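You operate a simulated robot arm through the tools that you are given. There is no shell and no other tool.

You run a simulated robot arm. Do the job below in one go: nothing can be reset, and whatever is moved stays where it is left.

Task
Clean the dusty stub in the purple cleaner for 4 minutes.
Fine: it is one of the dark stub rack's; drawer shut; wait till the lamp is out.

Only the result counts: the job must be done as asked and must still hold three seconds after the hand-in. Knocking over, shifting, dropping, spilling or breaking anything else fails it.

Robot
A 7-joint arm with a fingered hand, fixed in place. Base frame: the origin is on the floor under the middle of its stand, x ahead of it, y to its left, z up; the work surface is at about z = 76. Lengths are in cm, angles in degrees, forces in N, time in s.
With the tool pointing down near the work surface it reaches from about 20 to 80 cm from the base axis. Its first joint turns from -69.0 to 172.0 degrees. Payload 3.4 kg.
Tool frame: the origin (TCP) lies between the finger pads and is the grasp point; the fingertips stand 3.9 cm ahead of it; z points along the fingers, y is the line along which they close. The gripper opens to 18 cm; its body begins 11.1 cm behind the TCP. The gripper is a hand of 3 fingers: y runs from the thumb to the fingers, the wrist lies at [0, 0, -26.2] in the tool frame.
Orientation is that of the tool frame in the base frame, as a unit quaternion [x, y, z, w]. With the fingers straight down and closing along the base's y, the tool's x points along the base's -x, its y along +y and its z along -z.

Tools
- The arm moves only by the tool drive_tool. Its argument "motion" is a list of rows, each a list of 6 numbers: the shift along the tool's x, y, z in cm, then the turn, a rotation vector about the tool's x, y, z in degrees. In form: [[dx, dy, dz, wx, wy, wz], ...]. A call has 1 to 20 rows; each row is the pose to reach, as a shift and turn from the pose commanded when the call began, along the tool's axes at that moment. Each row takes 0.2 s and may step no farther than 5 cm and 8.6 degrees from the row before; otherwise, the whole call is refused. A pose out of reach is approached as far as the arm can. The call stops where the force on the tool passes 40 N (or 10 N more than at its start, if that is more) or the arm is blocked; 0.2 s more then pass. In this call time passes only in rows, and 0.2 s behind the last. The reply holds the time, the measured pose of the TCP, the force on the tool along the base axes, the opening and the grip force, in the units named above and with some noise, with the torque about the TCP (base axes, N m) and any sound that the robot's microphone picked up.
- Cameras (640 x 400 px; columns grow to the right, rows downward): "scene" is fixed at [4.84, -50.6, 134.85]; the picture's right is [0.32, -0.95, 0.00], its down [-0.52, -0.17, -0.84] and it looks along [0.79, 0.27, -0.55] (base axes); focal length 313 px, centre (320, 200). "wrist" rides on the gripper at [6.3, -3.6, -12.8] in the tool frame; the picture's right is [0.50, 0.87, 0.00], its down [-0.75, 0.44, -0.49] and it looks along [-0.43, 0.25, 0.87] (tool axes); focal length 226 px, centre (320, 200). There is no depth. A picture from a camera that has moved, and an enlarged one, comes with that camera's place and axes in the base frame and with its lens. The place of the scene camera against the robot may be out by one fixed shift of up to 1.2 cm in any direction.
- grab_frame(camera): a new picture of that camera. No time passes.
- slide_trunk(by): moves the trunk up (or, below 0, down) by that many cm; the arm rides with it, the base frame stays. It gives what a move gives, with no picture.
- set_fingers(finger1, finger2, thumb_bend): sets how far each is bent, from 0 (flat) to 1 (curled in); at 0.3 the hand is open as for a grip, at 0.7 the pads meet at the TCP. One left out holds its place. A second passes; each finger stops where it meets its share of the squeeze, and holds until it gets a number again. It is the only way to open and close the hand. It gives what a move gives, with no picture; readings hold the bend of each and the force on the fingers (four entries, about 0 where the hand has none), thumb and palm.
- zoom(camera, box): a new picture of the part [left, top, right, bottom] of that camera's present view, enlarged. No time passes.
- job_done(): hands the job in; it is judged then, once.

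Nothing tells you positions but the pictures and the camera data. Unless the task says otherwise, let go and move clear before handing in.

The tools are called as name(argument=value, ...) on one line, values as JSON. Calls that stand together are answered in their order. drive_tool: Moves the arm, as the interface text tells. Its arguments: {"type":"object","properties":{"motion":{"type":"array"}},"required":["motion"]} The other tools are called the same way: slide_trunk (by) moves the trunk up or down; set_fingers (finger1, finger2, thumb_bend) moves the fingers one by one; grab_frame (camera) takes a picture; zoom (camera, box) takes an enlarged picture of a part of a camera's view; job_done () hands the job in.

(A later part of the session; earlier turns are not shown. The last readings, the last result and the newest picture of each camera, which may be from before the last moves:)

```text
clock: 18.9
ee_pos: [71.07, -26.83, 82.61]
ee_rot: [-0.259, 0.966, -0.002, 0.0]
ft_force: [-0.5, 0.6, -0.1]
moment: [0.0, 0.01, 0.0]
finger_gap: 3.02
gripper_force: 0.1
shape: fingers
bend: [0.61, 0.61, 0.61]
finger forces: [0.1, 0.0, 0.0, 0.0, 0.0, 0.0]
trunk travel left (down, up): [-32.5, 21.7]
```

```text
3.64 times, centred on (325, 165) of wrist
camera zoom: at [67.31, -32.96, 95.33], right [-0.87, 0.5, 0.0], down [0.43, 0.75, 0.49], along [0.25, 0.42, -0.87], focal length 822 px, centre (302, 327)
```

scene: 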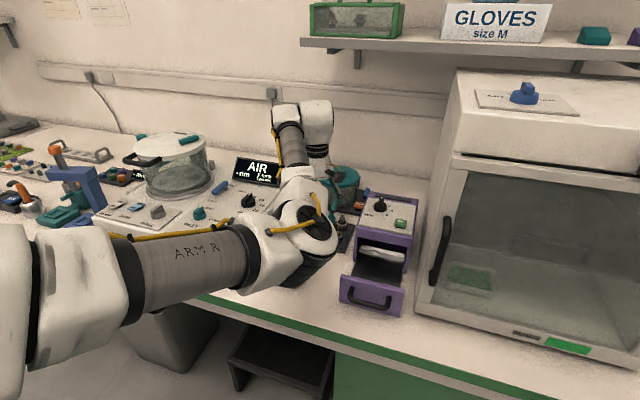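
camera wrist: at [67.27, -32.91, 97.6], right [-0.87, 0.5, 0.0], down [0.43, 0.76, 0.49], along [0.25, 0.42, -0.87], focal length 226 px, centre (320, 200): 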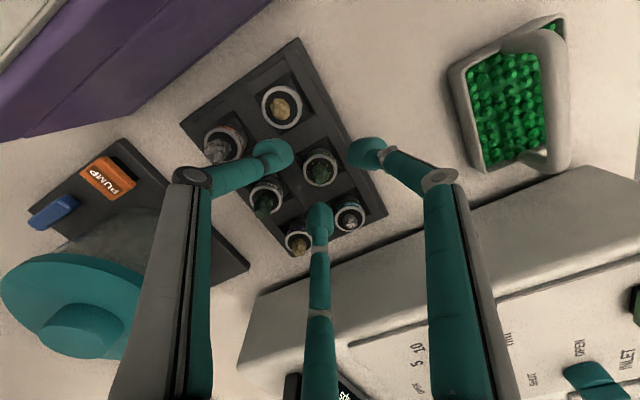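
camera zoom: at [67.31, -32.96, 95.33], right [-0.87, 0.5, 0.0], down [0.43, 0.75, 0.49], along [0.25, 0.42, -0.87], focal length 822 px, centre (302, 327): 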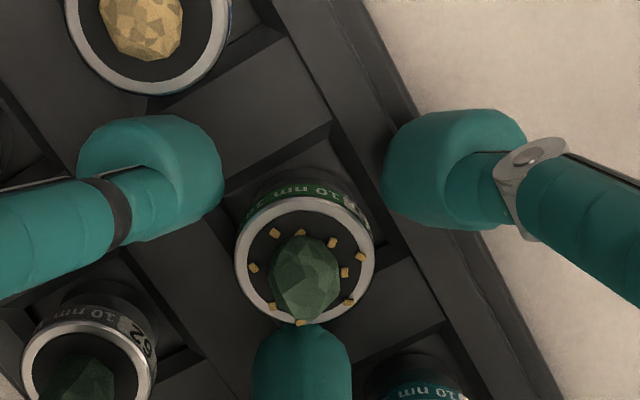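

No contact yet at gap 3.0; the finger sides are still clear of the ring. I'll keep closing in small steps.

set_fingers(finger1=0.63, finger2=0.63, thumb_bend=0.63)

zoom(camera="wrist", box=[270, 110, 380, 220])

```text
clock: 19.9
ee_pos: [71.06, -26.86, 82.49]
ee_rot: [-0.258, 0.966, -0.002, 0.0]
ft_force: [-0.9, 0.8, 0.4]
moment: [-0.01, -0.02, -0.03]
finger_gap: 2.27
gripper_force: 0.1
shape: fingers
bend: [0.63, 0.63, 0.63]
finger forces: [0.1, 0.2, 0.0, 0.0, 0.1, 0.1]
trunk travel left (down, up): [-32.5, 21.7]
```

```text
3.64 times, centred on (325, 165) of wrist
camera zoom: at [67.31, -32.96, 95.33], right [-0.87, 0.5, 0.0], down [0.43, 0.75, 0.49], along [0.25, 0.42, -0.87], focal length 822 px, centre (302, 327)
```

zoom: 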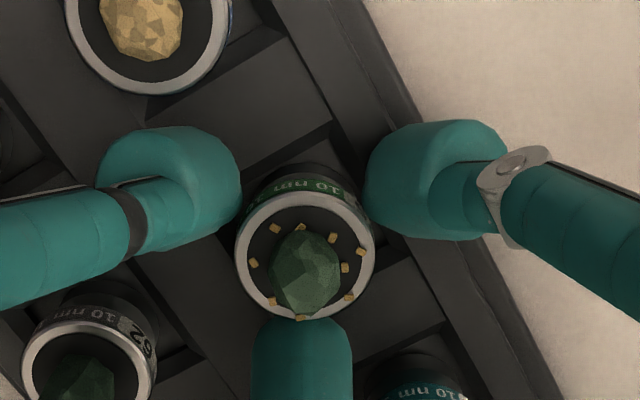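

set_fingers(finger1=0.645, finger2=0.645, thumb_bend=0.645)

zoom(camera="wrist", box=[270, 110, 380, 220])

```text
clock: 20.9
ee_pos: [70.98, -26.9, 82.59]
ee_rot: [-0.259, 0.966, -0.001, 0.0]
ft_force: [-1.1, 0.8, -0.1]
moment: [0.03, 0.0, -0.04]
finger_gap: 2.03
gripper_force: 0.5
shape: fingers
bend: [0.63, 0.63, 0.64]
finger forces: [0.4, 0.4, 0.0, 0.0, 0.4, 0.1]
trunk travel left (down, up): [-32.5, 21.7]
```

```text
3.64 times, centred on (325, 165) of wrist
camera zoom: at [67.31, -32.96, 95.33], right [-0.87, 0.5, 0.0], down [0.43, 0.75, 0.49], along [0.25, 0.42, -0.87], focal length 822 px, centre (302, 327)
```

zoom: 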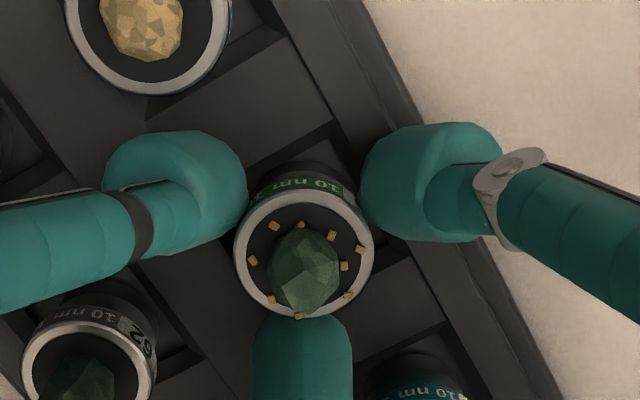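

All three fingers now touch the ring evenly at about 0.4 N. I'll tighten the grip.

set_fingers(finger1=0.68, finger2=0.68, thumb_bend=0.68)

zoom(camera="wrist", box=[270, 110, 380, 220])

```text
clock: 21.9
ee_pos: [70.99, -26.85, 82.51]
ee_rot: [-0.259, 0.966, -0.002, 0.0]
ft_force: [-0.3, 0.2, 0.5]
moment: [0.01, 0.01, 0.0]
finger_gap: 1.77
gripper_force: 5.7
shape: fingers
bend: [0.64, 0.64, 0.65]
finger forces: [3.8, 3.8, 0.0, 0.0, 4.4, 0.0]
trunk travel left (down, up): [-32.5, 21.7]
```

```text
3.64 times, centred on (325, 165) of wrist
camera zoom: at [67.31, -32.96, 95.33], right [-0.87, 0.5, 0.0], down [0.43, 0.75, 0.49], along [0.25, 0.42, -0.87], focal length 822 px, centre (302, 327)
```

zoom: 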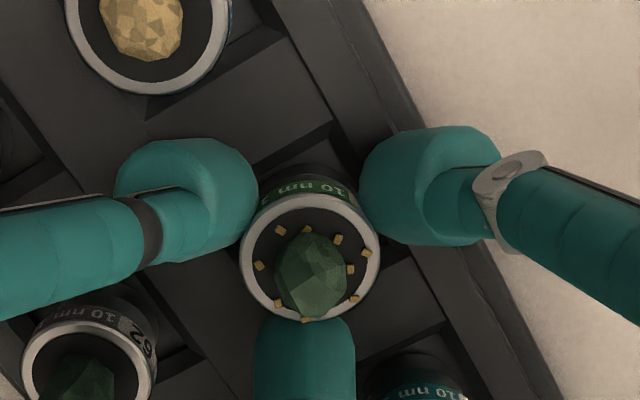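

The grip is firm at about 4 N per finger. I'll lift slowly straight up.

drive_tool(motion=[[0, 0, -0.2, 0, 0, 0], [0, 0, -0.5, 0, 0, 0], [0, 0, -1.0, 0, 0, 0], [0, 0, -1.5, 0, 0, 0], [0, 0, -2.0, 0, 0, 0], [0, 0, -2.0, 0, 0, 0]])

zoom(camera="wrist", box=[240, 70, 400, 230])

zoom(camera="scene", box=[270, 170, 370, 260])

```text
clock: 23.4
ee_pos: [71.03, -26.83, 84.48]
ee_rot: [-0.259, 0.966, -0.002, 0.001]
ft_force: [-0.2, 0.3, 0.4]
moment: [0.02, -0.01, -0.03]
finger_gap: 1.73
gripper_force: 6.0
shape: fingers
bend: [0.64, 0.64, 0.65]
finger forces: [3.8, 3.7, 0.0, 0.0, 4.4, 0.1]
trunk travel left (down, up): [-32.5, 21.7]
```

```text
2.50 times, centred on (320, 150) of wrist
camera zoom: at [67.31, -32.91, 97.3], right [-0.87, 0.5, 0.0], down [0.43, 0.75, 0.49], along [0.25, 0.42, -0.87], focal length 565 px, centre (320, 325)
```

zoom: 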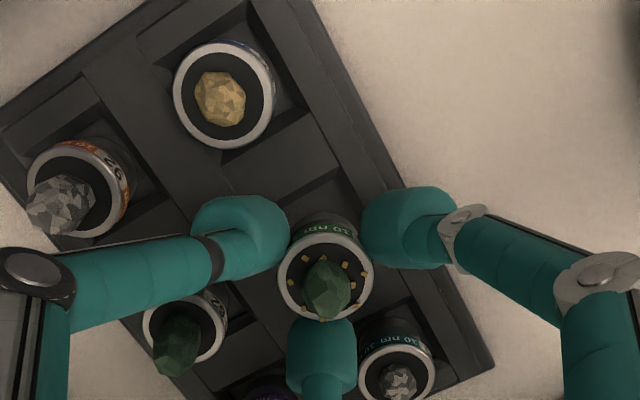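

```text
4.44 times, centred on (320, 215) of scene
camera zoom: at [4.84, -50.6, 134.85], right [0.32, -0.95, 0.0], down [-0.52, -0.17, -0.84], along [0.79, 0.27, -0.55], focal length 1390 px, centre (320, 133)
```

zoom: 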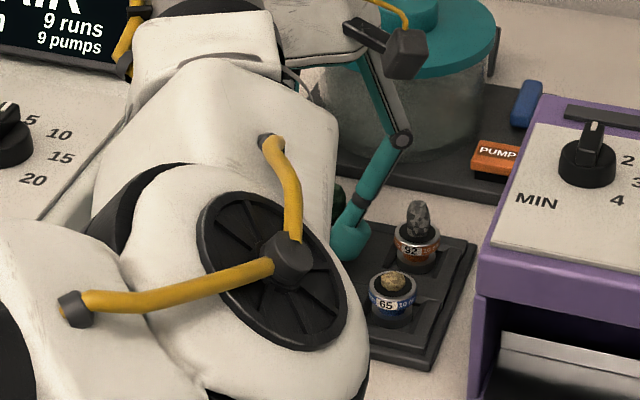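

The stub came up cleanly and the rack is undisturbed. I'll lift to about z 100 and then travel over to the drawer.

drive_tool(motion=[[0, 0, -2, 0, 0, 0], [0, 0, -4.5, 0, 0, 0], [0, 0, -7, 0, 0, 0], [0, 0, -9.5, 0, 0, 0], [0, 0, -12, 0, 0, 0], [0, 0, -14, 0, 0, 0], [0, 0, -15.5, 0, 0, 0]])

drive_tool(motion=[[1.9, -1.08, 0, 0, 0, 0], [3.8, -2.16, 0, 0, 0, 0], [5.7, -3.23, 0, 0, 0, 0], [7.6, -4.3, 0, 0, 0, 0], [9.5, -5.4, 0, 0, 0, 0], [11.4, -6.5, 0, 0, 0, 0], [13.3, -7.55, 0, 0, 0, 0], [15.2, -8.6, 0, 0, 0, 0], [17.1, -9.7, 0, 0, 0, 0], [18.93, -10.78, 0, 0, 0, 0]])

grab_frame(camera="scene")

grab_frame(camera="wrist")

```text
clock: 24.9
ee_pos: [70.93, -26.8, 99.99]
ee_rot: [-0.259, 0.966, -0.002, 0.0]
ft_force: [0.1, -0.2, -0.8]
moment: [0.0, -0.01, 0.03]
finger_gap: 1.76
gripper_force: 6.3
shape: fingers
bend: [0.64, 0.64, 0.65]
finger forces: [3.7, 3.7, 0.0, 0.0, 4.3, 0.0]
trunk travel left (down, up): [-32.5, 21.7]
```

```text
clock: 27.1
ee_pos: [59.93, -45.67, 99.88]
ee_rot: [-0.259, 0.966, 0.0, 0.001]
ft_force: [0.2, -0.5, 0.1]
moment: [0.03, -0.01, 0.02]
finger_gap: 1.75
gripper_force: 5.6
shape: fingers
bend: [0.64, 0.64, 0.65]
finger forces: [3.7, 3.7, 0.0, 0.0, 4.3, 0.0]
trunk travel left (down, up): [-32.5, 21.7]
```

```text
taken
```

scene: 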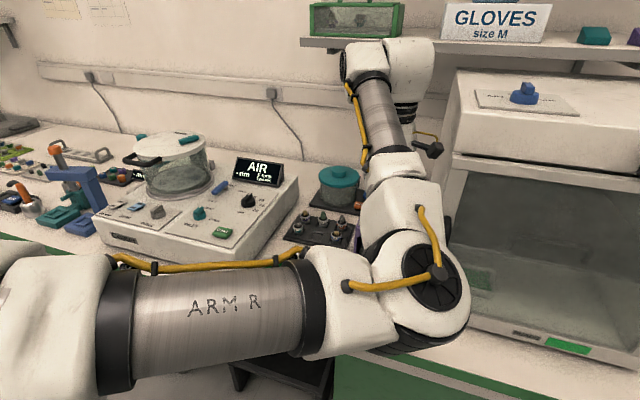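

```text
taken
camera wrist: at [56.21, -51.81, 112.76], right [-0.87, 0.5, 0.0], down [0.43, 0.75, 0.49], along [0.25, 0.43, -0.87], focal length 226 px, centre (320, 200)
```

wrist: 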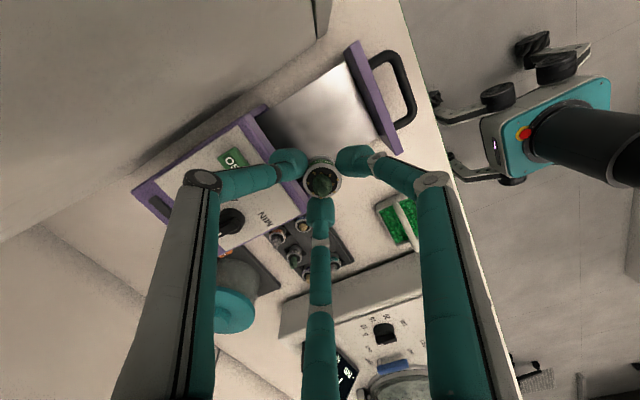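

I'm over the drawer at (60, -45.6) with the stub held. I'll zoom in to judge the tray position and height.

zoom(camera="wrist", box=[230, 30, 430, 190])

zoom(camera="scene", box=[320, 120, 500, 330])

```text
2.50 times, centred on (330, 110) of wrist
camera zoom: at [56.21, -51.81, 112.76], right [-0.87, 0.5, 0.0], down [0.43, 0.75, 0.49], along [0.25, 0.43, -0.87], focal length 565 px, centre (295, 425)
```

zoom: 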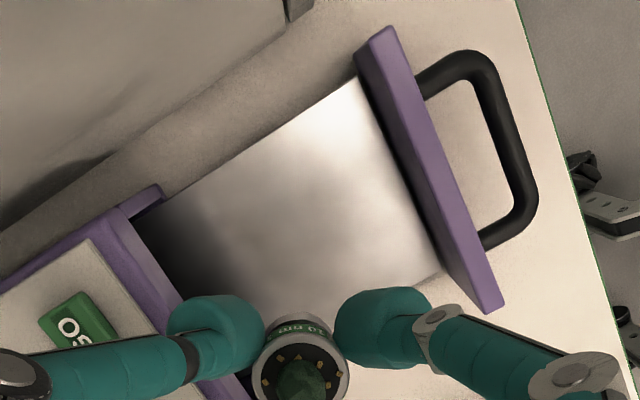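

```text
1.90 times, centred on (410, 225) of scene
camera zoom: at [4.84, -50.6, 134.85], right [0.32, -0.95, 0.0], down [-0.52, -0.17, -0.84], along [0.79, 0.27, -0.55], focal length 596 px, centre (149, 152)
```

zoom: 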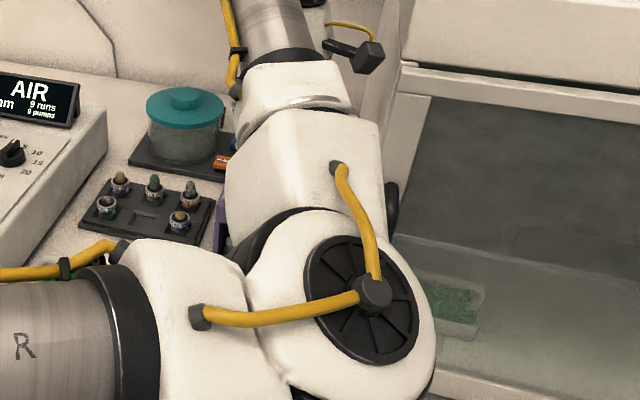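

The panel inner face is near x 52.7, the box front near x 64.5 and the hood wall near y -55. I'll shift to about (59.3, -44.2), which gives more clearance, and go down to z 87.

drive_tool(motion=[[-0.14, 1.54, 1, 0, 0, 0], [-0.14, 1.54, 3, 0, 0, 0], [-0.14, 1.54, 5, 0, 0, 0], [-0.14, 1.54, 7, 0, 0, 0], [-0.14, 1.54, 9, 0, 0, 0], [-0.14, 1.54, 11, 0, 0, 0], [-0.14, 1.54, 12.9, 0, 0, 0], [-0.14, 1.54, 12.9, 0, 0, 0]])

grab_frame(camera="wrist")

grab_frame(camera="scene")

zoom(camera="wrist", box=[220, 60, 420, 220])

```text
clock: 28.9
ee_pos: [59.35, -44.19, 87.02]
ee_rot: [-0.259, 0.966, -0.001, 0.0]
ft_force: [-0.6, -0.1, -1.1]
moment: [0.04, 0.02, 0.0]
finger_gap: 1.74
gripper_force: 6.2
shape: fingers
bend: [0.64, 0.64, 0.65]
finger forces: [3.7, 3.8, 0.1, 0.0, 4.3, 0.0]
trunk travel left (down, up): [-32.5, 21.7]
```

```text
taken
camera wrist: at [55.66, -50.32, 99.95], right [-0.87, 0.5, 0.0], down [0.43, 0.75, 0.49], along [0.25, 0.42, -0.87], focal length 226 px, centre (320, 200)
```

wrist: 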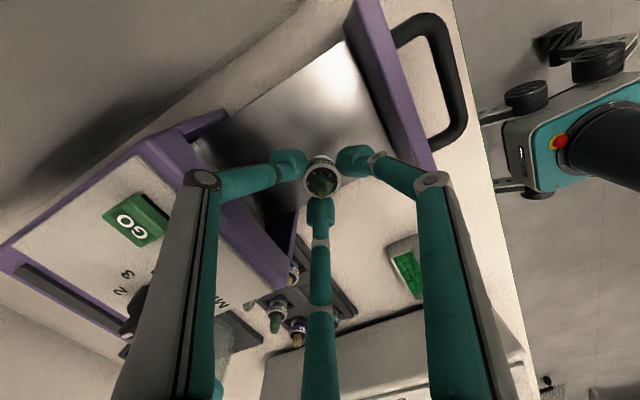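

```text
taken
```

scene: 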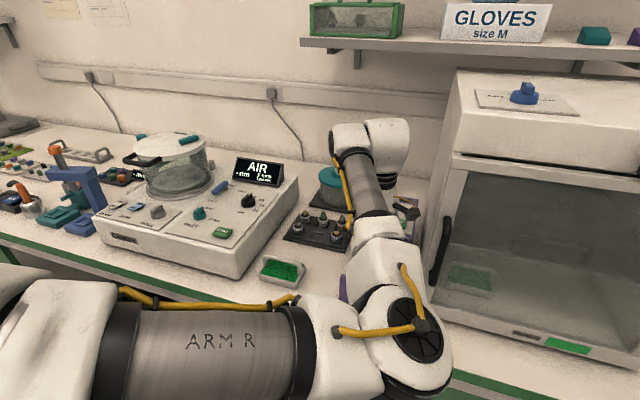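

```text
2.50 times, centred on (320, 140) of wrist
camera zoom: at [55.66, -50.32, 99.95], right [-0.87, 0.5, 0.0], down [0.43, 0.75, 0.49], along [0.25, 0.42, -0.87], focal length 565 px, centre (320, 350)
```

zoom: 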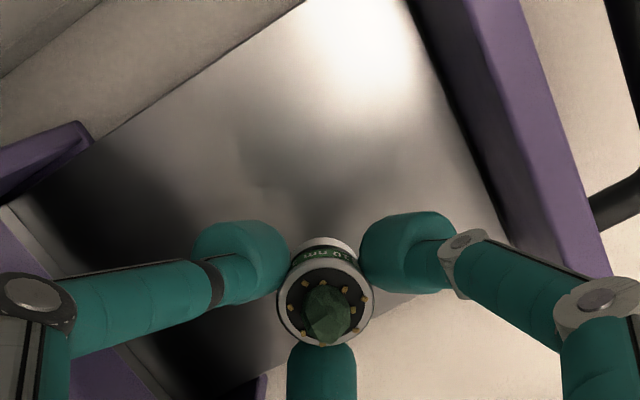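

The stub hangs well inside the tray with clearance on all sides. I'll lower it gently in small increments, watching the force.

drive_tool(motion=[[0, 0, 0.5, 0, 0, 0], [0, 0, 1.0, 0, 0, 0], [0, 0, 1.5, 0, 0, 0], [0, 0, 2.0, 0, 0, 0], [0, 0, 2.3, 0, 0, 0], [0, 0, 2.3, 0, 0, 0]])

zoom(camera="wrist", box=[220, 60, 420, 220])

```text
clock: 30.4
ee_pos: [59.36, -44.39, 84.83]
ee_rot: [-0.258, 0.966, 0.0, 0.0]
ft_force: [-0.5, 0.2, -1.2]
moment: [0.0, -0.02, -0.05]
finger_gap: 1.75
gripper_force: 6.2
shape: fingers
bend: [0.64, 0.64, 0.65]
finger forces: [3.7, 3.8, 0.0, 0.1, 4.3, 0.0]
trunk travel left (down, up): [-32.5, 21.7]
```

```text
2.50 times, centred on (320, 140) of wrist
camera zoom: at [55.67, -50.37, 97.61], right [-0.87, 0.5, 0.0], down [0.43, 0.75, 0.49], along [0.25, 0.42, -0.87], focal length 565 px, centre (320, 350)
```

zoom: 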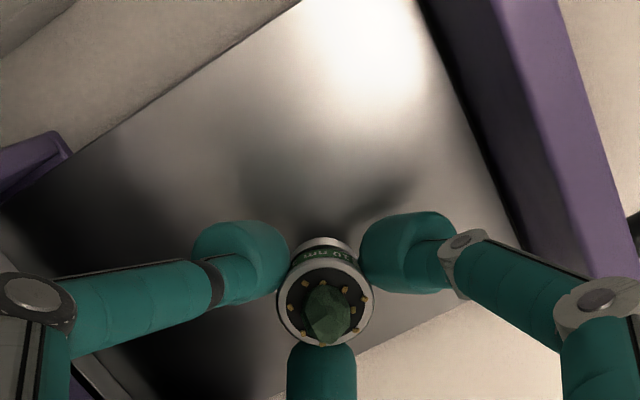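

drive_tool(motion=[[0, 0, 0.2, 0, 0, 0], [0, 0, 0.4, 0, 0, 0], [0, 0, 0.6, 0, 0, 0], [0, 0, 0.6, 0, 0, 0]])

zoom(camera="wrist", box=[220, 60, 420, 220])

```text
clock: 31.4
ee_pos: [59.44, -44.21, 84.14]
ee_rot: [-0.259, 0.966, -0.001, 0.0]
ft_force: [1.3, -0.6, -0.3]
moment: [0.0, -0.02, -0.01]
finger_gap: 1.74
gripper_force: 5.8
shape: fingers
bend: [0.64, 0.64, 0.65]
finger forces: [3.7, 3.8, 0.0, 0.0, 4.3, 0.0]
trunk travel left (down, up): [-32.5, 21.7]
```

```text
2.50 times, centred on (320, 140) of wrist
camera zoom: at [55.63, -50.35, 97.03], right [-0.87, 0.5, 0.0], down [0.43, 0.75, 0.49], along [0.25, 0.42, -0.87], focal length 565 px, centre (320, 350)
```

zoom: 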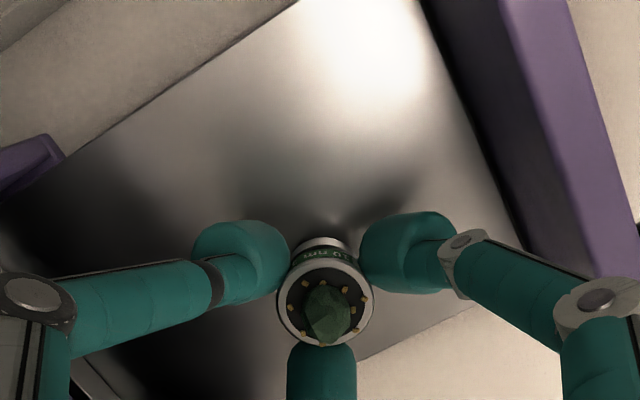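

drive_tool(motion=[[0, 0, 0.15, 0, 0, 0], [0, 0, 0.3, 0, 0, 0], [0, 0, 0.3, 0, 0, 0]])

drive_tool(motion=[[0, 0, 0.15, 0, 0, 0], [0, 0, 0.3, 0, 0, 0], [0, 0, 0.3, 0, 0, 0]])

zoom(camera="wrist", box=[270, 110, 380, 220])

```text
clock: 32.1
ee_pos: [59.32, -44.23, 83.91]
ee_rot: [-0.258, 0.966, -0.001, 0.0]
ft_force: [-0.2, 0.4, -0.3]
moment: [-0.03, 0.0, 0.0]
finger_gap: 1.74
gripper_force: 5.6
shape: fingers
bend: [0.64, 0.64, 0.65]
finger forces: [3.8, 3.9, 0.0, 0.0, 4.3, 0.1]
trunk travel left (down, up): [-32.5, 21.7]
```

```text
clock: 33.0
ee_pos: [59.4, -44.27, 83.55]
ee_rot: [-0.259, 0.966, -0.002, 0.0]
ft_force: [0.1, 0.9, -1.0]
moment: [0.02, 0.02, -0.02]
finger_gap: 1.75
gripper_force: 6.2
shape: fingers
bend: [0.64, 0.64, 0.65]
finger forces: [3.7, 3.8, 0.1, 0.0, 4.3, 0.0]
trunk travel left (down, up): [-32.5, 21.7]
```

```text
3.64 times, centred on (325, 165) of wrist
camera zoom: at [55.65, -50.33, 96.42], right [-0.87, 0.5, 0.0], down [0.43, 0.75, 0.49], along [0.25, 0.42, -0.87], focal length 822 px, centre (302, 327)
```

zoom: 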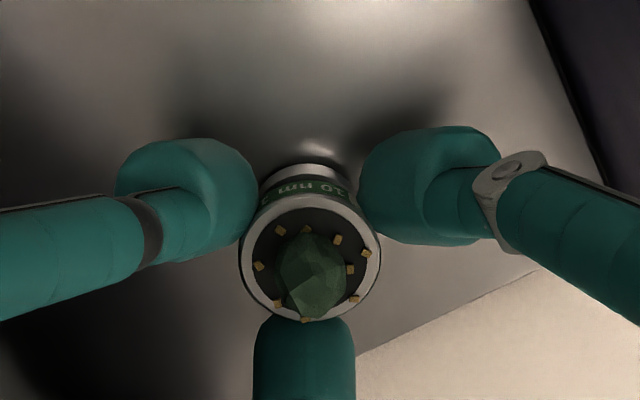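

drive_tool(motion=[[0, 0, 0.15, 0, 0, 0], [0, 0, 0.3, 0, 0, 0], [0, 0, 0.3, 0, 0, 0]])

zoom(camera="wrist", box=[270, 110, 380, 220])

```text
clock: 33.8
ee_pos: [59.4, -44.23, 83.28]
ee_rot: [-0.26, 0.966, -0.002, 0.001]
ft_force: [0.6, 0.5, 0.0]
moment: [0.01, 0.0, -0.05]
finger_gap: 1.77
gripper_force: 5.8
shape: fingers
bend: [0.64, 0.64, 0.65]
finger forces: [3.7, 3.8, 0.0, 0.0, 4.3, 0.0]
trunk travel left (down, up): [-32.5, 21.7]
```

```text
3.64 times, centred on (325, 165) of wrist
camera zoom: at [55.66, -50.34, 96.12], right [-0.87, 0.5, 0.0], down [0.43, 0.75, 0.49], along [0.25, 0.42, -0.87], focal length 822 px, centre (302, 327)
```

zoom: 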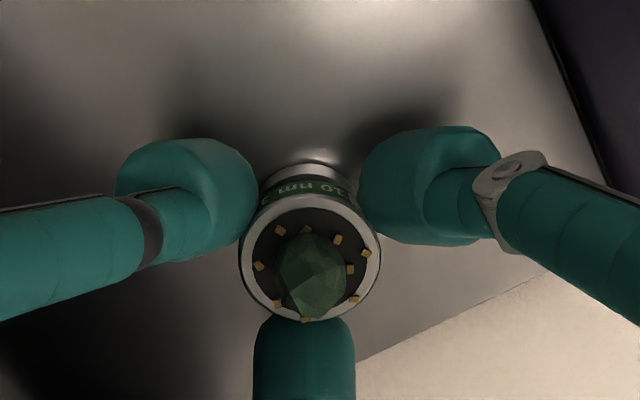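

drive_tool(motion=[[0, 0, 0.1, 0, 0, 0], [0, 0, 0.2, 0, 0, 0], [0, 0, 0.2, 0, 0, 0]])

drive_tool(motion=[[0, 0, 0.1, 0, 0, 0], [0, 0, 0.2, 0, 0, 0], [0, 0, 0.2, 0, 0, 0]])

zoom(camera="wrist", box=[270, 110, 380, 220])

```text
clock: 34.5
ee_pos: [59.41, -44.27, 83.08]
ee_rot: [-0.258, 0.966, -0.001, 0.002]
ft_force: [0.5, 0.1, 3.5]
moment: [0.03, 0.04, 0.0]
finger_gap: 1.74
gripper_force: 7.0
shape: fingers
bend: [0.64, 0.64, 0.65]
finger forces: [4.2, 4.4, 0.0, 0.0, 5.3, 0.1]
trunk travel left (down, up): [-32.5, 21.7]
```

```text
clock: 35.4
ee_pos: [59.32, -44.11, 82.99]
ee_rot: [-0.259, 0.966, -0.001, 0.001]
ft_force: [-0.2, -0.1, 10.1]
moment: [-0.03, 0.01, -0.01]
finger_gap: 1.72
gripper_force: 8.1
shape: fingers
bend: [0.65, 0.64, 0.65]
finger forces: [4.9, 5.0, 0.0, 0.0, 6.0, 0.0]
trunk travel left (down, up): [-32.5, 21.7]
```

```text
3.64 times, centred on (325, 165) of wrist
camera zoom: at [55.58, -50.3, 95.85], right [-0.87, 0.5, 0.0], down [0.43, 0.76, 0.49], along [0.25, 0.42, -0.87], focal length 822 px, centre (302, 327)
```

zoom: 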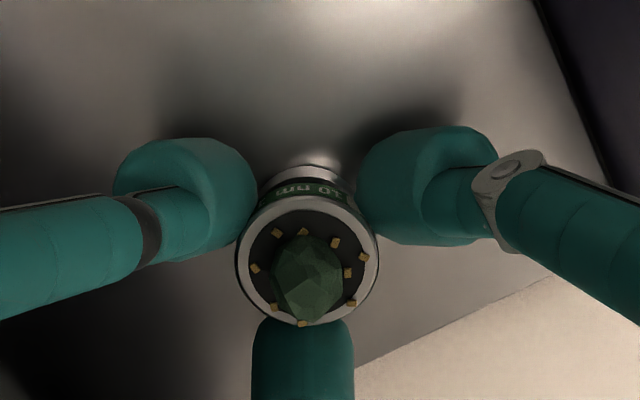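

The stub touched the tray floor: 3.5 N, then 10 N when pressed. I'll ease up 0.25 cm and then release gently.

drive_tool(motion=[[0, 0, -0.12, 0, 0, 0], [0, 0, -0.24, 0, 0, 0], [0, 0, -0.24, 0, 0, 0]])

set_fingers(finger1=0.635, finger2=0.635, thumb_bend=0.635)

zoom(camera="wrist", box=[270, 110, 380, 220])

```text
clock: 36.1
ee_pos: [59.44, -44.26, 83.08]
ee_rot: [-0.259, 0.966, -0.001, 0.0]
ft_force: [0.4, -0.1, 3.8]
moment: [0.03, 0.0, 0.0]
finger_gap: 1.74
gripper_force: 7.4
shape: fingers
bend: [0.64, 0.64, 0.65]
finger forces: [4.8, 4.9, 0.1, 0.0, 5.0, 0.1]
trunk travel left (down, up): [-32.5, 21.7]
```

```text
clock: 37.1
ee_pos: [59.37, -44.38, 83.05]
ee_rot: [-0.258, 0.966, -0.002, 0.001]
ft_force: [0.2, 0.5, -0.2]
moment: [-0.01, 0.03, -0.04]
finger_gap: 2.21
gripper_force: 0.1
shape: fingers
bend: [0.63, 0.63, 0.63]
finger forces: [0.1, 0.1, 0.0, 0.0, 0.1, 0.1]
trunk travel left (down, up): [-32.5, 21.7]
```

```text
3.64 times, centred on (325, 165) of wrist
camera zoom: at [55.62, -50.37, 95.97], right [-0.87, 0.5, 0.0], down [0.43, 0.75, 0.49], along [0.25, 0.42, -0.87], focal length 822 px, centre (302, 327)
```

zoom: 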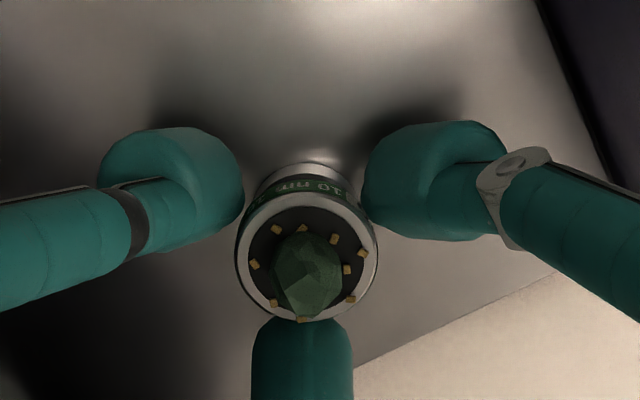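

The stub is standing free on the tray. I'll open a little more and lift straight up.

set_fingers(finger1=0.6, finger2=0.6, thumb_bend=0.6)

drive_tool(motion=[[0, 0, -0.5, 0, 0, 0], [0, 0, -1.5, 0, 0, 0], [0, 0, -3, 0, 0, 0], [0, 0, -5, 0, 0, 0], [0, 0, -7, 0, 0, 0], [0, 0, -7, 0, 0, 0]])

grab_frame(camera="wrist")

grab_frame(camera="scene")

```text
clock: 38.1
ee_pos: [59.38, -44.29, 82.99]
ee_rot: [-0.259, 0.966, -0.002, 0.001]
ft_force: [0.1, -0.6, 0.4]
moment: [-0.01, -0.01, -0.02]
finger_gap: 3.32
gripper_force: 0.0
shape: fingers
bend: [0.6, 0.6, 0.6]
finger forces: [0.0, 0.1, 0.0, 0.0, 0.0, 0.0]
trunk travel left (down, up): [-32.5, 21.7]
```

```text
clock: 39.5
ee_pos: [59.43, -44.22, 90.19]
ee_rot: [-0.259, 0.966, -0.002, 0.0]
ft_force: [-0.6, 1.3, 0.7]
moment: [0.01, 0.02, 0.01]
finger_gap: 3.3
gripper_force: 0.1
shape: fingers
bend: [0.6, 0.6, 0.6]
finger forces: [0.1, 0.0, 0.0, 0.0, 0.0, 0.0]
trunk travel left (down, up): [-32.5, 21.7]
```

```text
taken
camera wrist: at [55.65, -50.39, 102.98], right [-0.87, 0.5, 0.0], down [0.43, 0.75, 0.49], along [0.25, 0.42, -0.87], focal length 226 px, centre (320, 200)
```

wrist: 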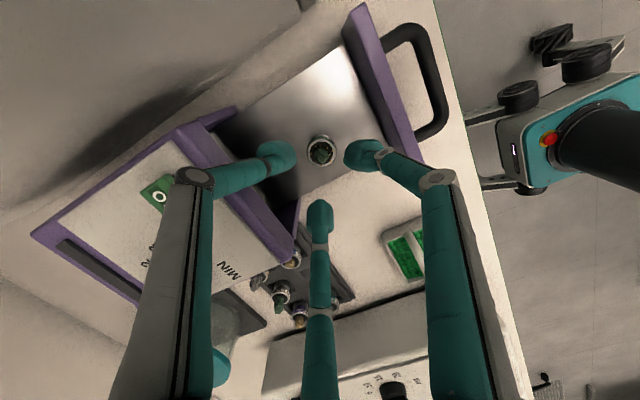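

```text
taken
```

scene: 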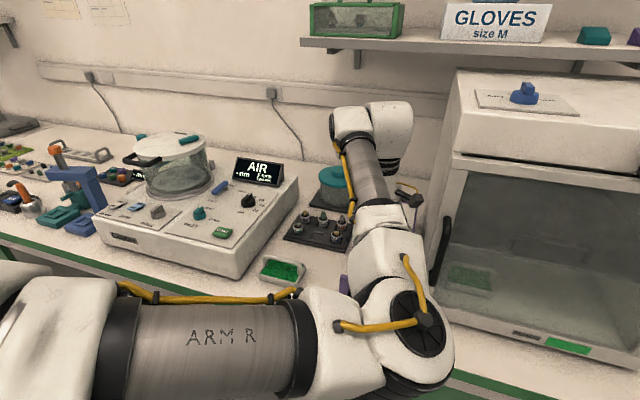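

Stub 75 stands in the drawer tray and everything else looks undisturbed. To push the drawer shut I need to get the hand in front of it, so I'll rise and test the reach there at a safe height.

drive_tool(motion=[[0, 0, -3.5, 0, 0, 0], [0, 0, -7, 0, 0, 0], [2.13, 0.97, -7, 0, 0, 0], [4.27, 1.93, -7, 0, 0, 0], [6.4, 2.9, -7, 0, 0, 0], [8.5, 3.87, -7, 0, 0, 0], [10.67, 4.83, -7, 0, 0, 0], [12.8, 5.8, -7, 0, 0, 0]])

grab_frame(camera="scene")

grab_frame(camera="wrist")

```text
clock: 41.4
ee_pos: [45.31, -45.63, 97.19]
ee_rot: [-0.258, 0.966, -0.002, 0.002]
ft_force: [0.1, 0.2, 0.1]
moment: [-0.03, -0.03, 0.01]
finger_gap: 3.28
gripper_force: 0.1
shape: fingers
bend: [0.6, 0.6, 0.6]
finger forces: [0.0, 0.0, 0.0, 0.1, 0.1, 0.0]
trunk travel left (down, up): [-32.5, 21.7]
```

```text
taken
```

scene: 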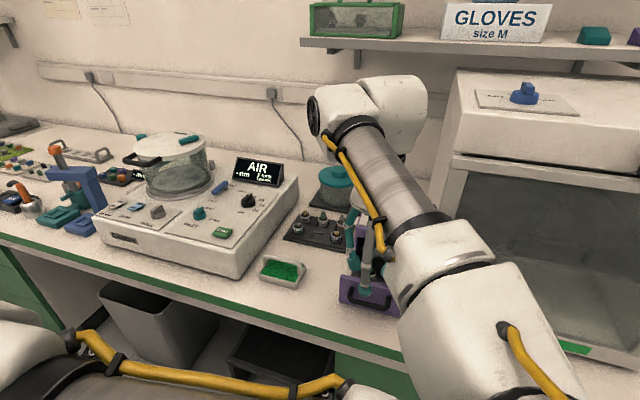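

```text
taken
camera wrist: at [41.53, -51.75, 109.95], right [-0.87, 0.5, 0.0], down [0.43, 0.75, 0.49], along [0.25, 0.43, -0.87], focal length 226 px, centre (320, 200)
```

wrist: 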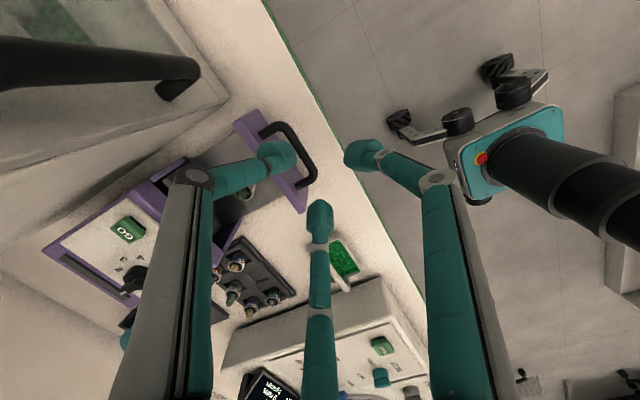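

The pose in front of the drawer is reachable. I'll zoom in on the drawer front and handle to plan the push.

zoom(camera="wrist", box=[200, 80, 360, 240])

zoom(camera="scene", box=[320, 200, 430, 320])

```text
2.50 times, centred on (280, 160) of wrist
camera zoom: at [41.53, -51.75, 109.95], right [-0.87, 0.5, 0.0], down [0.43, 0.75, 0.49], along [0.25, 0.43, -0.87], focal length 565 px, centre (420, 300)
```

zoom: 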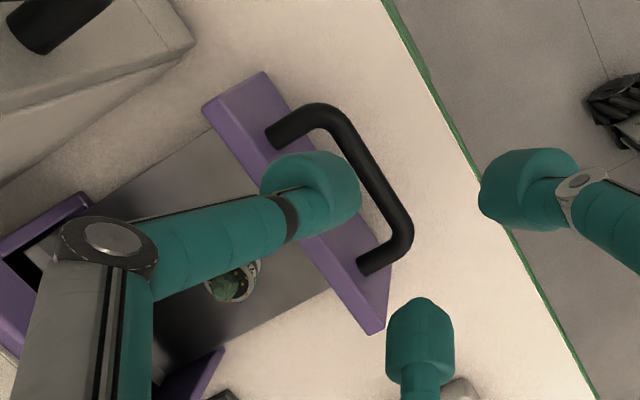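

```text
3.33 times, centred on (375, 260) of scene
camera zoom: at [4.84, -50.6, 134.85], right [0.32, -0.95, 0.0], down [-0.52, -0.17, -0.84], along [0.79, 0.27, -0.55], focal length 1042 px, centre (137, 0)
```

zoom: 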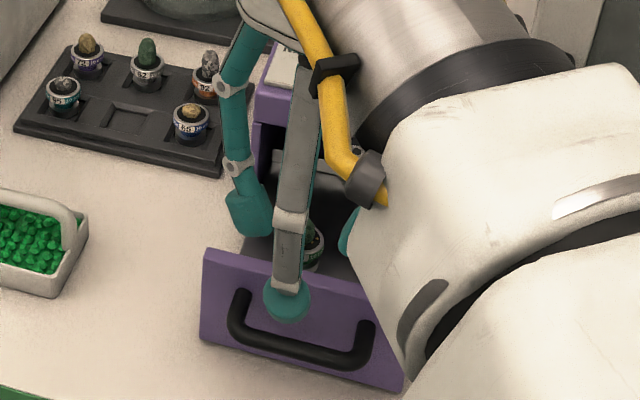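

The handle's outer bar is near x 47.5 at z≈80, centred on y≈-45.6. I'll close the fingers into a compact bundle, back off slightly and go down in front of the handle.

set_fingers(finger1=0.7, finger2=0.7, thumb_bend=0.7)

drive_tool(motion=[[0.9, 0.5, 0, 0, 0, 0], [1.73, 1.0, 1, 0, 0, 0], [1.73, 1.0, 3, 0, 0, 0], [1.73, 1.0, 5, 0, 0, 0], [1.73, 1.0, 7, 0, 0, 0], [1.73, 1.0, 9, 0, 0, 0], [1.73, 1.0, 9, 0, 0, 0]])

grab_frame(camera="wrist")

grab_frame(camera="scene")

```text
clock: 42.4
ee_pos: [45.35, -45.86, 97.07]
ee_rot: [-0.26, 0.966, -0.001, 0.0]
ft_force: [-0.3, 0.5, 0.6]
moment: [-0.02, 0.01, 0.0]
finger_gap: 0.01
gripper_force: 0.1
shape: fingers
bend: [0.7, 0.7, 0.7]
finger forces: [0.0, 0.1, 0.0, 0.0, 0.1, 0.1]
trunk travel left (down, up): [-32.5, 21.7]
```

```text
clock: 44.0
ee_pos: [43.37, -45.64, 87.96]
ee_rot: [-0.259, 0.966, -0.001, 0.002]
ft_force: [-0.1, -0.6, 0.0]
moment: [-0.04, 0.0, 0.01]
finger_gap: 0.0
gripper_force: 0.0
shape: fingers
bend: [0.7, 0.7, 0.7]
finger forces: [0.0, 0.0, 0.0, 0.0, 0.0, 0.0]
trunk travel left (down, up): [-32.5, 21.7]
```

```text
taken
camera wrist: at [39.59, -51.67, 100.87], right [-0.87, 0.5, 0.0], down [0.43, 0.75, 0.49], along [0.25, 0.42, -0.87], focal length 226 px, centre (320, 200)
```

wrist: 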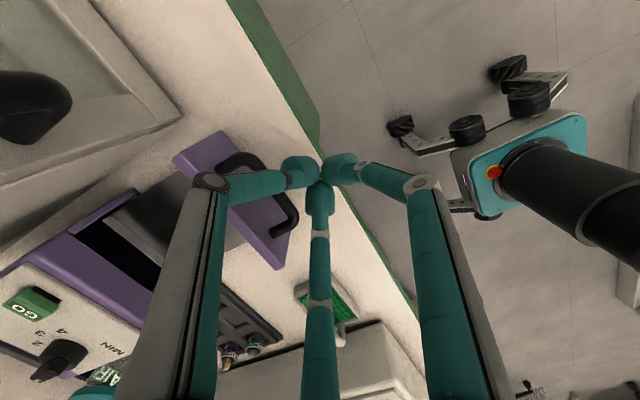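

```text
taken
```

scene: 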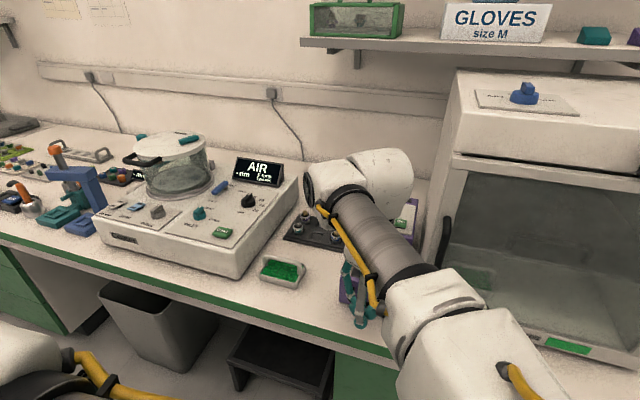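

drive_tool(motion=[[0, 0, 1, 0, 0, 0], [0, 0, 2, 0, 0, 0], [0, 0, 3, 0, 0, 0], [0, 0, 4, 0, 0, 0], [0, 0, 4.4, 0, 0, 0], [0, 0, 4.4, 0, 0, 0]])

zoom(camera="wrist", box=[160, 80, 400, 300])

zoom(camera="scene", box=[310, 200, 440, 340])

```text
clock: 45.4
ee_pos: [43.33, -45.58, 83.59]
ee_rot: [-0.258, 0.966, -0.001, 0.001]
ft_force: [0.6, 0.2, 0.2]
moment: [0.03, 0.01, 0.02]
finger_gap: 0.0
gripper_force: 0.1
shape: fingers
bend: [0.7, 0.7, 0.7]
finger forces: [0.0, 0.0, 0.0, 0.0, 0.0, 0.0]
trunk travel left (down, up): [-32.5, 21.7]
```

```text
1.82 times, centred on (280, 190) of wrist
camera zoom: at [39.64, -51.74, 96.49], right [-0.87, 0.5, 0.0], down [0.43, 0.75, 0.49], along [0.25, 0.42, -0.87], focal length 411 px, centre (393, 218)
```

zoom: 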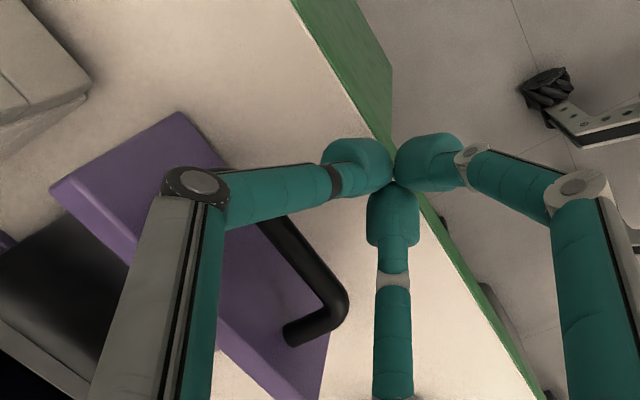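

```text
2.86 times, centred on (375, 270) of scene
camera zoom: at [4.84, -50.6, 134.85], right [0.32, -0.95, 0.0], down [-0.52, -0.17, -0.84], along [0.79, 0.27, -0.55], focal length 894 px, centre (163, 0)
```

zoom: 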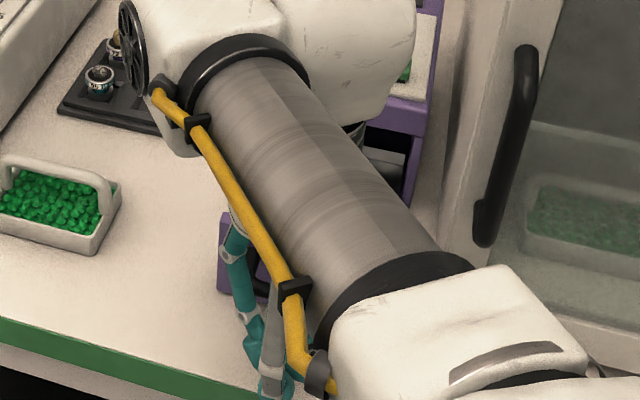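

The closed fingers are in front of the handle. I'll push slowly along +x, watching the force.

drive_tool(motion=[[-0.43, -0.25, 0, 0, 0, 0], [-0.87, -0.5, 0, 0, 0, 0], [-1.3, -0.75, 0, 0, 0, 0], [-1.73, -1.0, 0, 0, 0, 0], [-2.16, -1.25, 0, 0, 0, 0], [-2.6, -1.5, 0, 0, 0, 0], [-3.03, -1.75, 0, 0, 0, 0], [-3.46, -2.0, 0, 0, 0, 0]])

zoom(camera="wrist", box=[160, 80, 400, 300])

zoom(camera="scene", box=[310, 200, 440, 340])

```text
clock: 47.1
ee_pos: [47.41, -45.73, 83.67]
ee_rot: [-0.259, 0.966, 0.0, 0.001]
ft_force: [-0.1, 0.0, 0.4]
moment: [0.02, 0.01, 0.04]
finger_gap: 0.03
gripper_force: 0.1
shape: fingers
bend: [0.7, 0.7, 0.7]
finger forces: [0.0, 0.8, 0.1, 0.0, 0.0, 0.0]
trunk travel left (down, up): [-32.5, 21.7]
```

```text
1.82 times, centred on (280, 190) of wrist
camera zoom: at [43.68, -51.75, 96.52], right [-0.87, 0.5, 0.0], down [0.43, 0.75, 0.49], along [0.25, 0.42, -0.87], focal length 411 px, centre (393, 218)
```

zoom: 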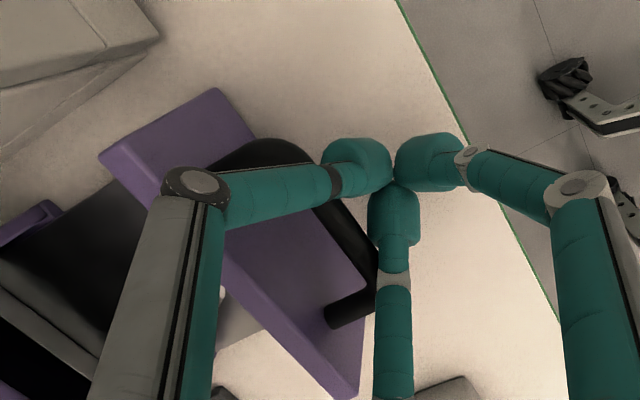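

```text
2.86 times, centred on (375, 270) of scene
camera zoom: at [4.84, -50.6, 134.85], right [0.32, -0.95, 0.0], down [-0.52, -0.17, -0.84], along [0.79, 0.27, -0.55], focal length 894 px, centre (163, 0)
```

zoom: 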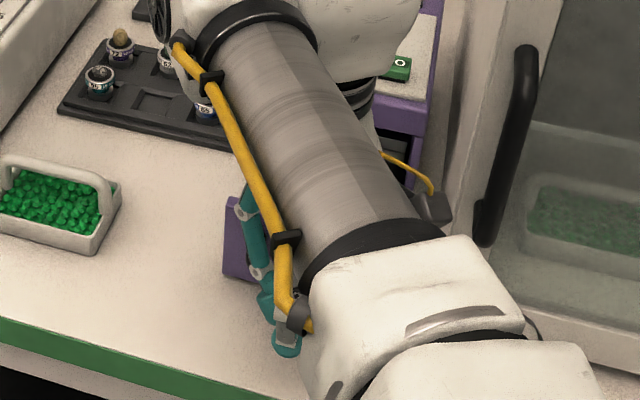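

Finger 2 is touching the handle now. I'll keep pushing slowly.

drive_tool(motion=[[-0.35, -0.2, 0, 0, 0, 0], [-0.69, -0.4, 0, 0, 0, 0], [-1.04, -0.6, 0, 0, 0, 0], [-1.39, -0.8, 0, 0, 0, 0], [-1.73, -1.0, 0, 0, 0, 0], [-2.08, -1.2, 0, 0, 0, 0], [-2.42, -1.4, 0, 0, 0, 0], [-2.77, -1.6, 0, 0, 0, 0], [-3.12, -1.8, 0, 0, 0, 0], [-3.46, -2.0, 0, 0, 0, 0]])

grab_frame(camera="wrist")

grab_frame(camera="scene")

```text
clock: 49.4
ee_pos: [51.25, -45.6, 83.68]
ee_rot: [-0.258, 0.966, -0.001, 0.0]
ft_force: [-0.3, 0.0, 1.1]
moment: [-0.02, 0.0, 0.01]
finger_gap: 0.0
gripper_force: 0.3
shape: fingers
bend: [0.7, 0.7, 0.7]
finger forces: [0.1, 0.8, 0.0, 0.1, 0.0, 0.1]
trunk travel left (down, up): [-32.5, 21.7]
```

```text
taken
camera wrist: at [47.62, -51.73, 96.56], right [-0.87, 0.5, 0.0], down [0.43, 0.76, 0.49], along [0.25, 0.42, -0.87], focal length 226 px, centre (320, 200)
```

wrist: 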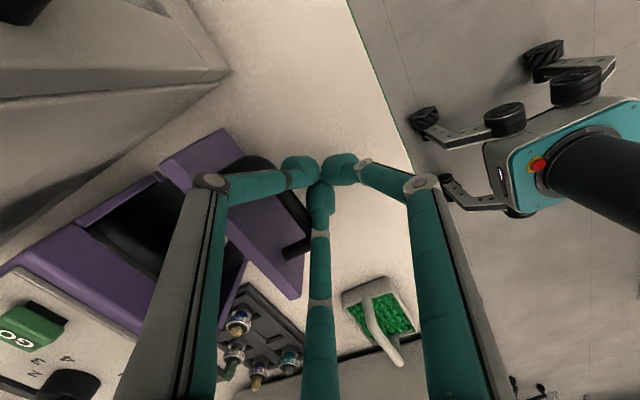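

```text
taken
```

scene: 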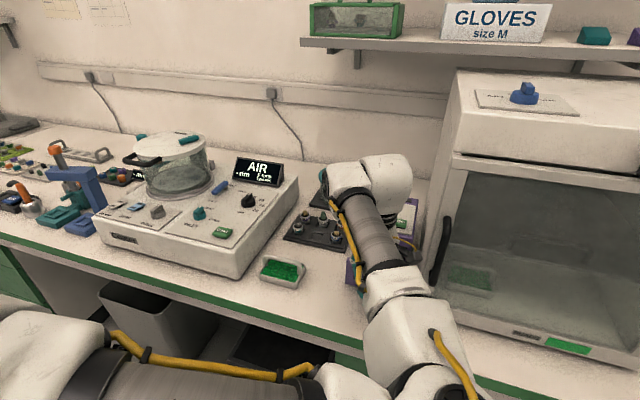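

The drawer slides easily. I'll continue in gentle steps.

drive_tool(motion=[[-0.35, -0.2, 0, 0, 0, 0], [-0.69, -0.4, 0, 0, 0, 0], [-1.04, -0.6, 0, 0, 0, 0], [-1.39, -0.8, 0, 0, 0, 0], [-1.73, -1.0, 0, 0, 0, 0], [-2.08, -1.2, 0, 0, 0, 0], [-2.42, -1.4, 0, 0, 0, 0], [-2.77, -1.6, 0, 0, 0, 0], [-3.12, -1.8, 0, 0, 0, 0], [-3.46, -2.0, 0, 0, 0, 0]])

grab_frame(camera="wrist")

grab_frame(camera="scene")

```text
clock: 51.5
ee_pos: [55.39, -45.58, 83.67]
ee_rot: [-0.259, 0.966, -0.001, 0.001]
ft_force: [-0.6, -0.2, 0.9]
moment: [0.0, 0.01, 0.05]
finger_gap: 0.0
gripper_force: 0.3
shape: fingers
bend: [0.7, 0.7, 0.7]
finger forces: [0.0, 0.9, 0.1, 0.1, 0.0, 0.1]
trunk travel left (down, up): [-32.5, 21.7]
```

```text
taken
camera wrist: at [51.65, -51.71, 96.55], right [-0.87, 0.5, 0.0], down [0.43, 0.76, 0.49], along [0.25, 0.42, -0.87], focal length 226 px, centre (320, 200)
```

wrist: 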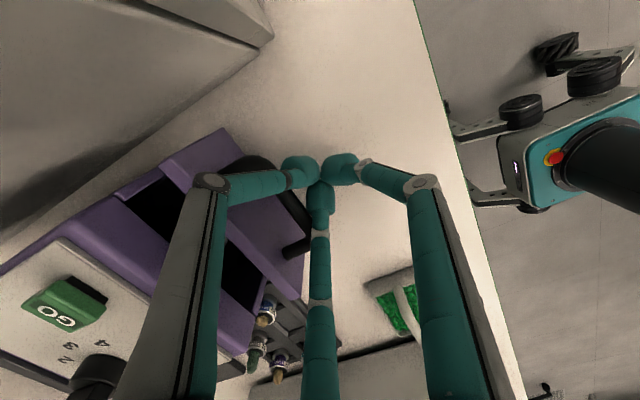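

```text
taken
```

scene: 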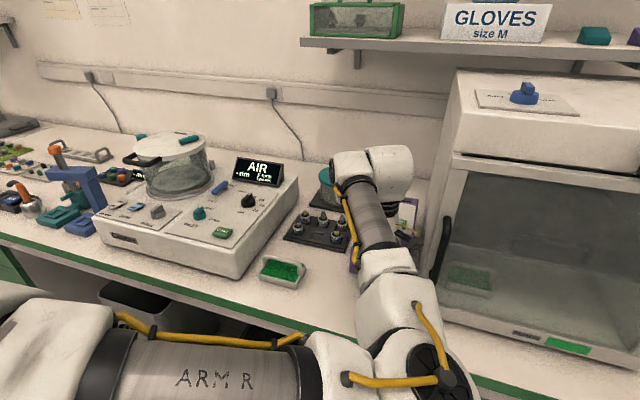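

drive_tool(motion=[[-0.35, -0.2, 0, 0, 0, 0], [-0.69, -0.4, 0, 0, 0, 0], [-1.04, -0.6, 0, 0, 0, 0], [-1.39, -0.8, 0, 0, 0, 0], [-1.73, -1.0, 0, 0, 0, 0], [-2.08, -1.2, 0, 0, 0, 0], [-2.42, -1.4, 0, 0, 0, 0], [-2.6, -1.5, 0, 0, 0, 0]])

grab_frame(camera="wrist")

zoom(camera="scene", box=[310, 180, 440, 320])

```text
clock: 53.4
ee_pos: [58.32, -45.73, 83.7]
ee_rot: [-0.259, 0.966, -0.002, 0.0]
ft_force: [-0.8, -0.1, -0.3]
moment: [0.0, -0.01, -0.02]
finger_gap: 0.02
gripper_force: 0.2
shape: fingers
bend: [0.7, 0.7, 0.7]
finger forces: [0.0, 0.9, 0.0, 0.1, 0.0, 0.0]
trunk travel left (down, up): [-32.5, 21.7]
```

```text
taken
camera wrist: at [54.64, -51.71, 96.56], right [-0.87, 0.5, 0.0], down [0.43, 0.75, 0.49], along [0.25, 0.42, -0.87], focal length 226 px, centre (320, 200)
```

wrist: 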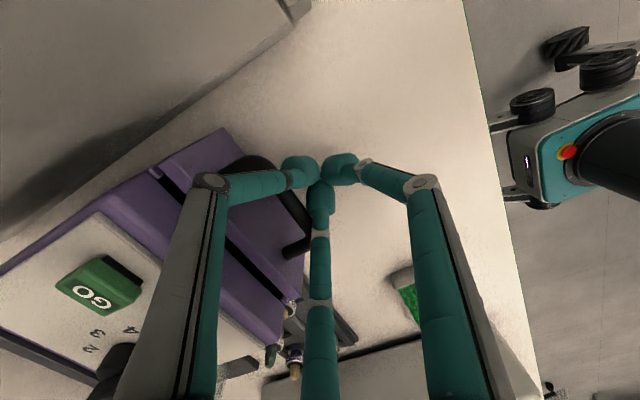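

```text
2.86 times, centred on (375, 250) of scene
camera zoom: at [4.84, -50.6, 134.85], right [0.32, -0.95, 0.0], down [-0.52, -0.17, -0.84], along [0.79, 0.27, -0.55], focal length 894 px, centre (163, 57)
```

zoom: 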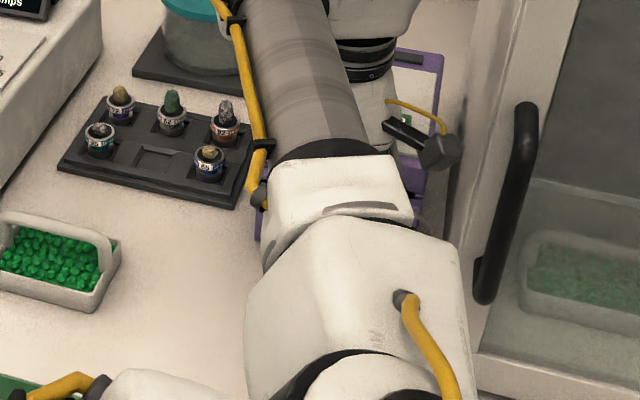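

About 1 cm of gap remains. I'll finish the push with small steps.

drive_tool(motion=[[-0.17, -0.1, 0, 0, 0, 0], [-0.35, -0.2, 0, 0, 0, 0], [-0.52, -0.3, 0, 0, 0, 0], [-0.69, -0.4, 0, 0, 0, 0], [-0.87, -0.5, 0, 0, 0, 0]])

zoom(camera="wrist", box=[80, 100, 320, 360])

```text
clock: 54.5
ee_pos: [59.12, -45.82, 83.69]
ee_rot: [-0.257, 0.966, -0.002, 0.0]
ft_force: [-17.8, -2.8, 4.9]
moment: [0.09, 0.23, -0.05]
finger_gap: 0.0
gripper_force: 10.7
shape: fingers
bend: [0.69, 0.7, 0.71]
finger forces: [0.1, 8.3, 0.0, 0.0, 11.9, 0.0]
trunk travel left (down, up): [-32.5, 21.7]
```

```text
1.54 times, centred on (200, 230) of wrist
camera zoom: at [55.4, -51.81, 96.61], right [-0.87, 0.5, 0.0], down [0.44, 0.76, 0.49], along [0.25, 0.42, -0.87], focal length 348 px, centre (505, 154)
```

zoom: 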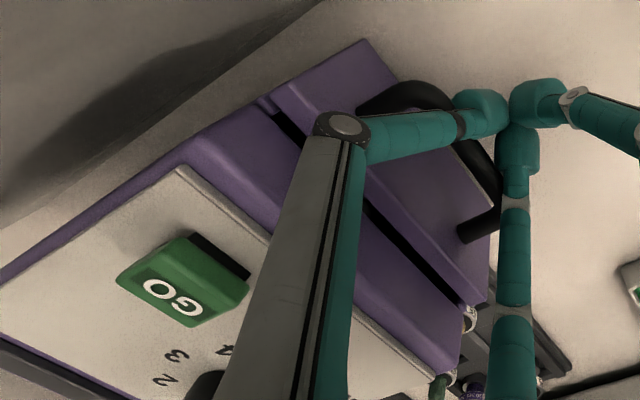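

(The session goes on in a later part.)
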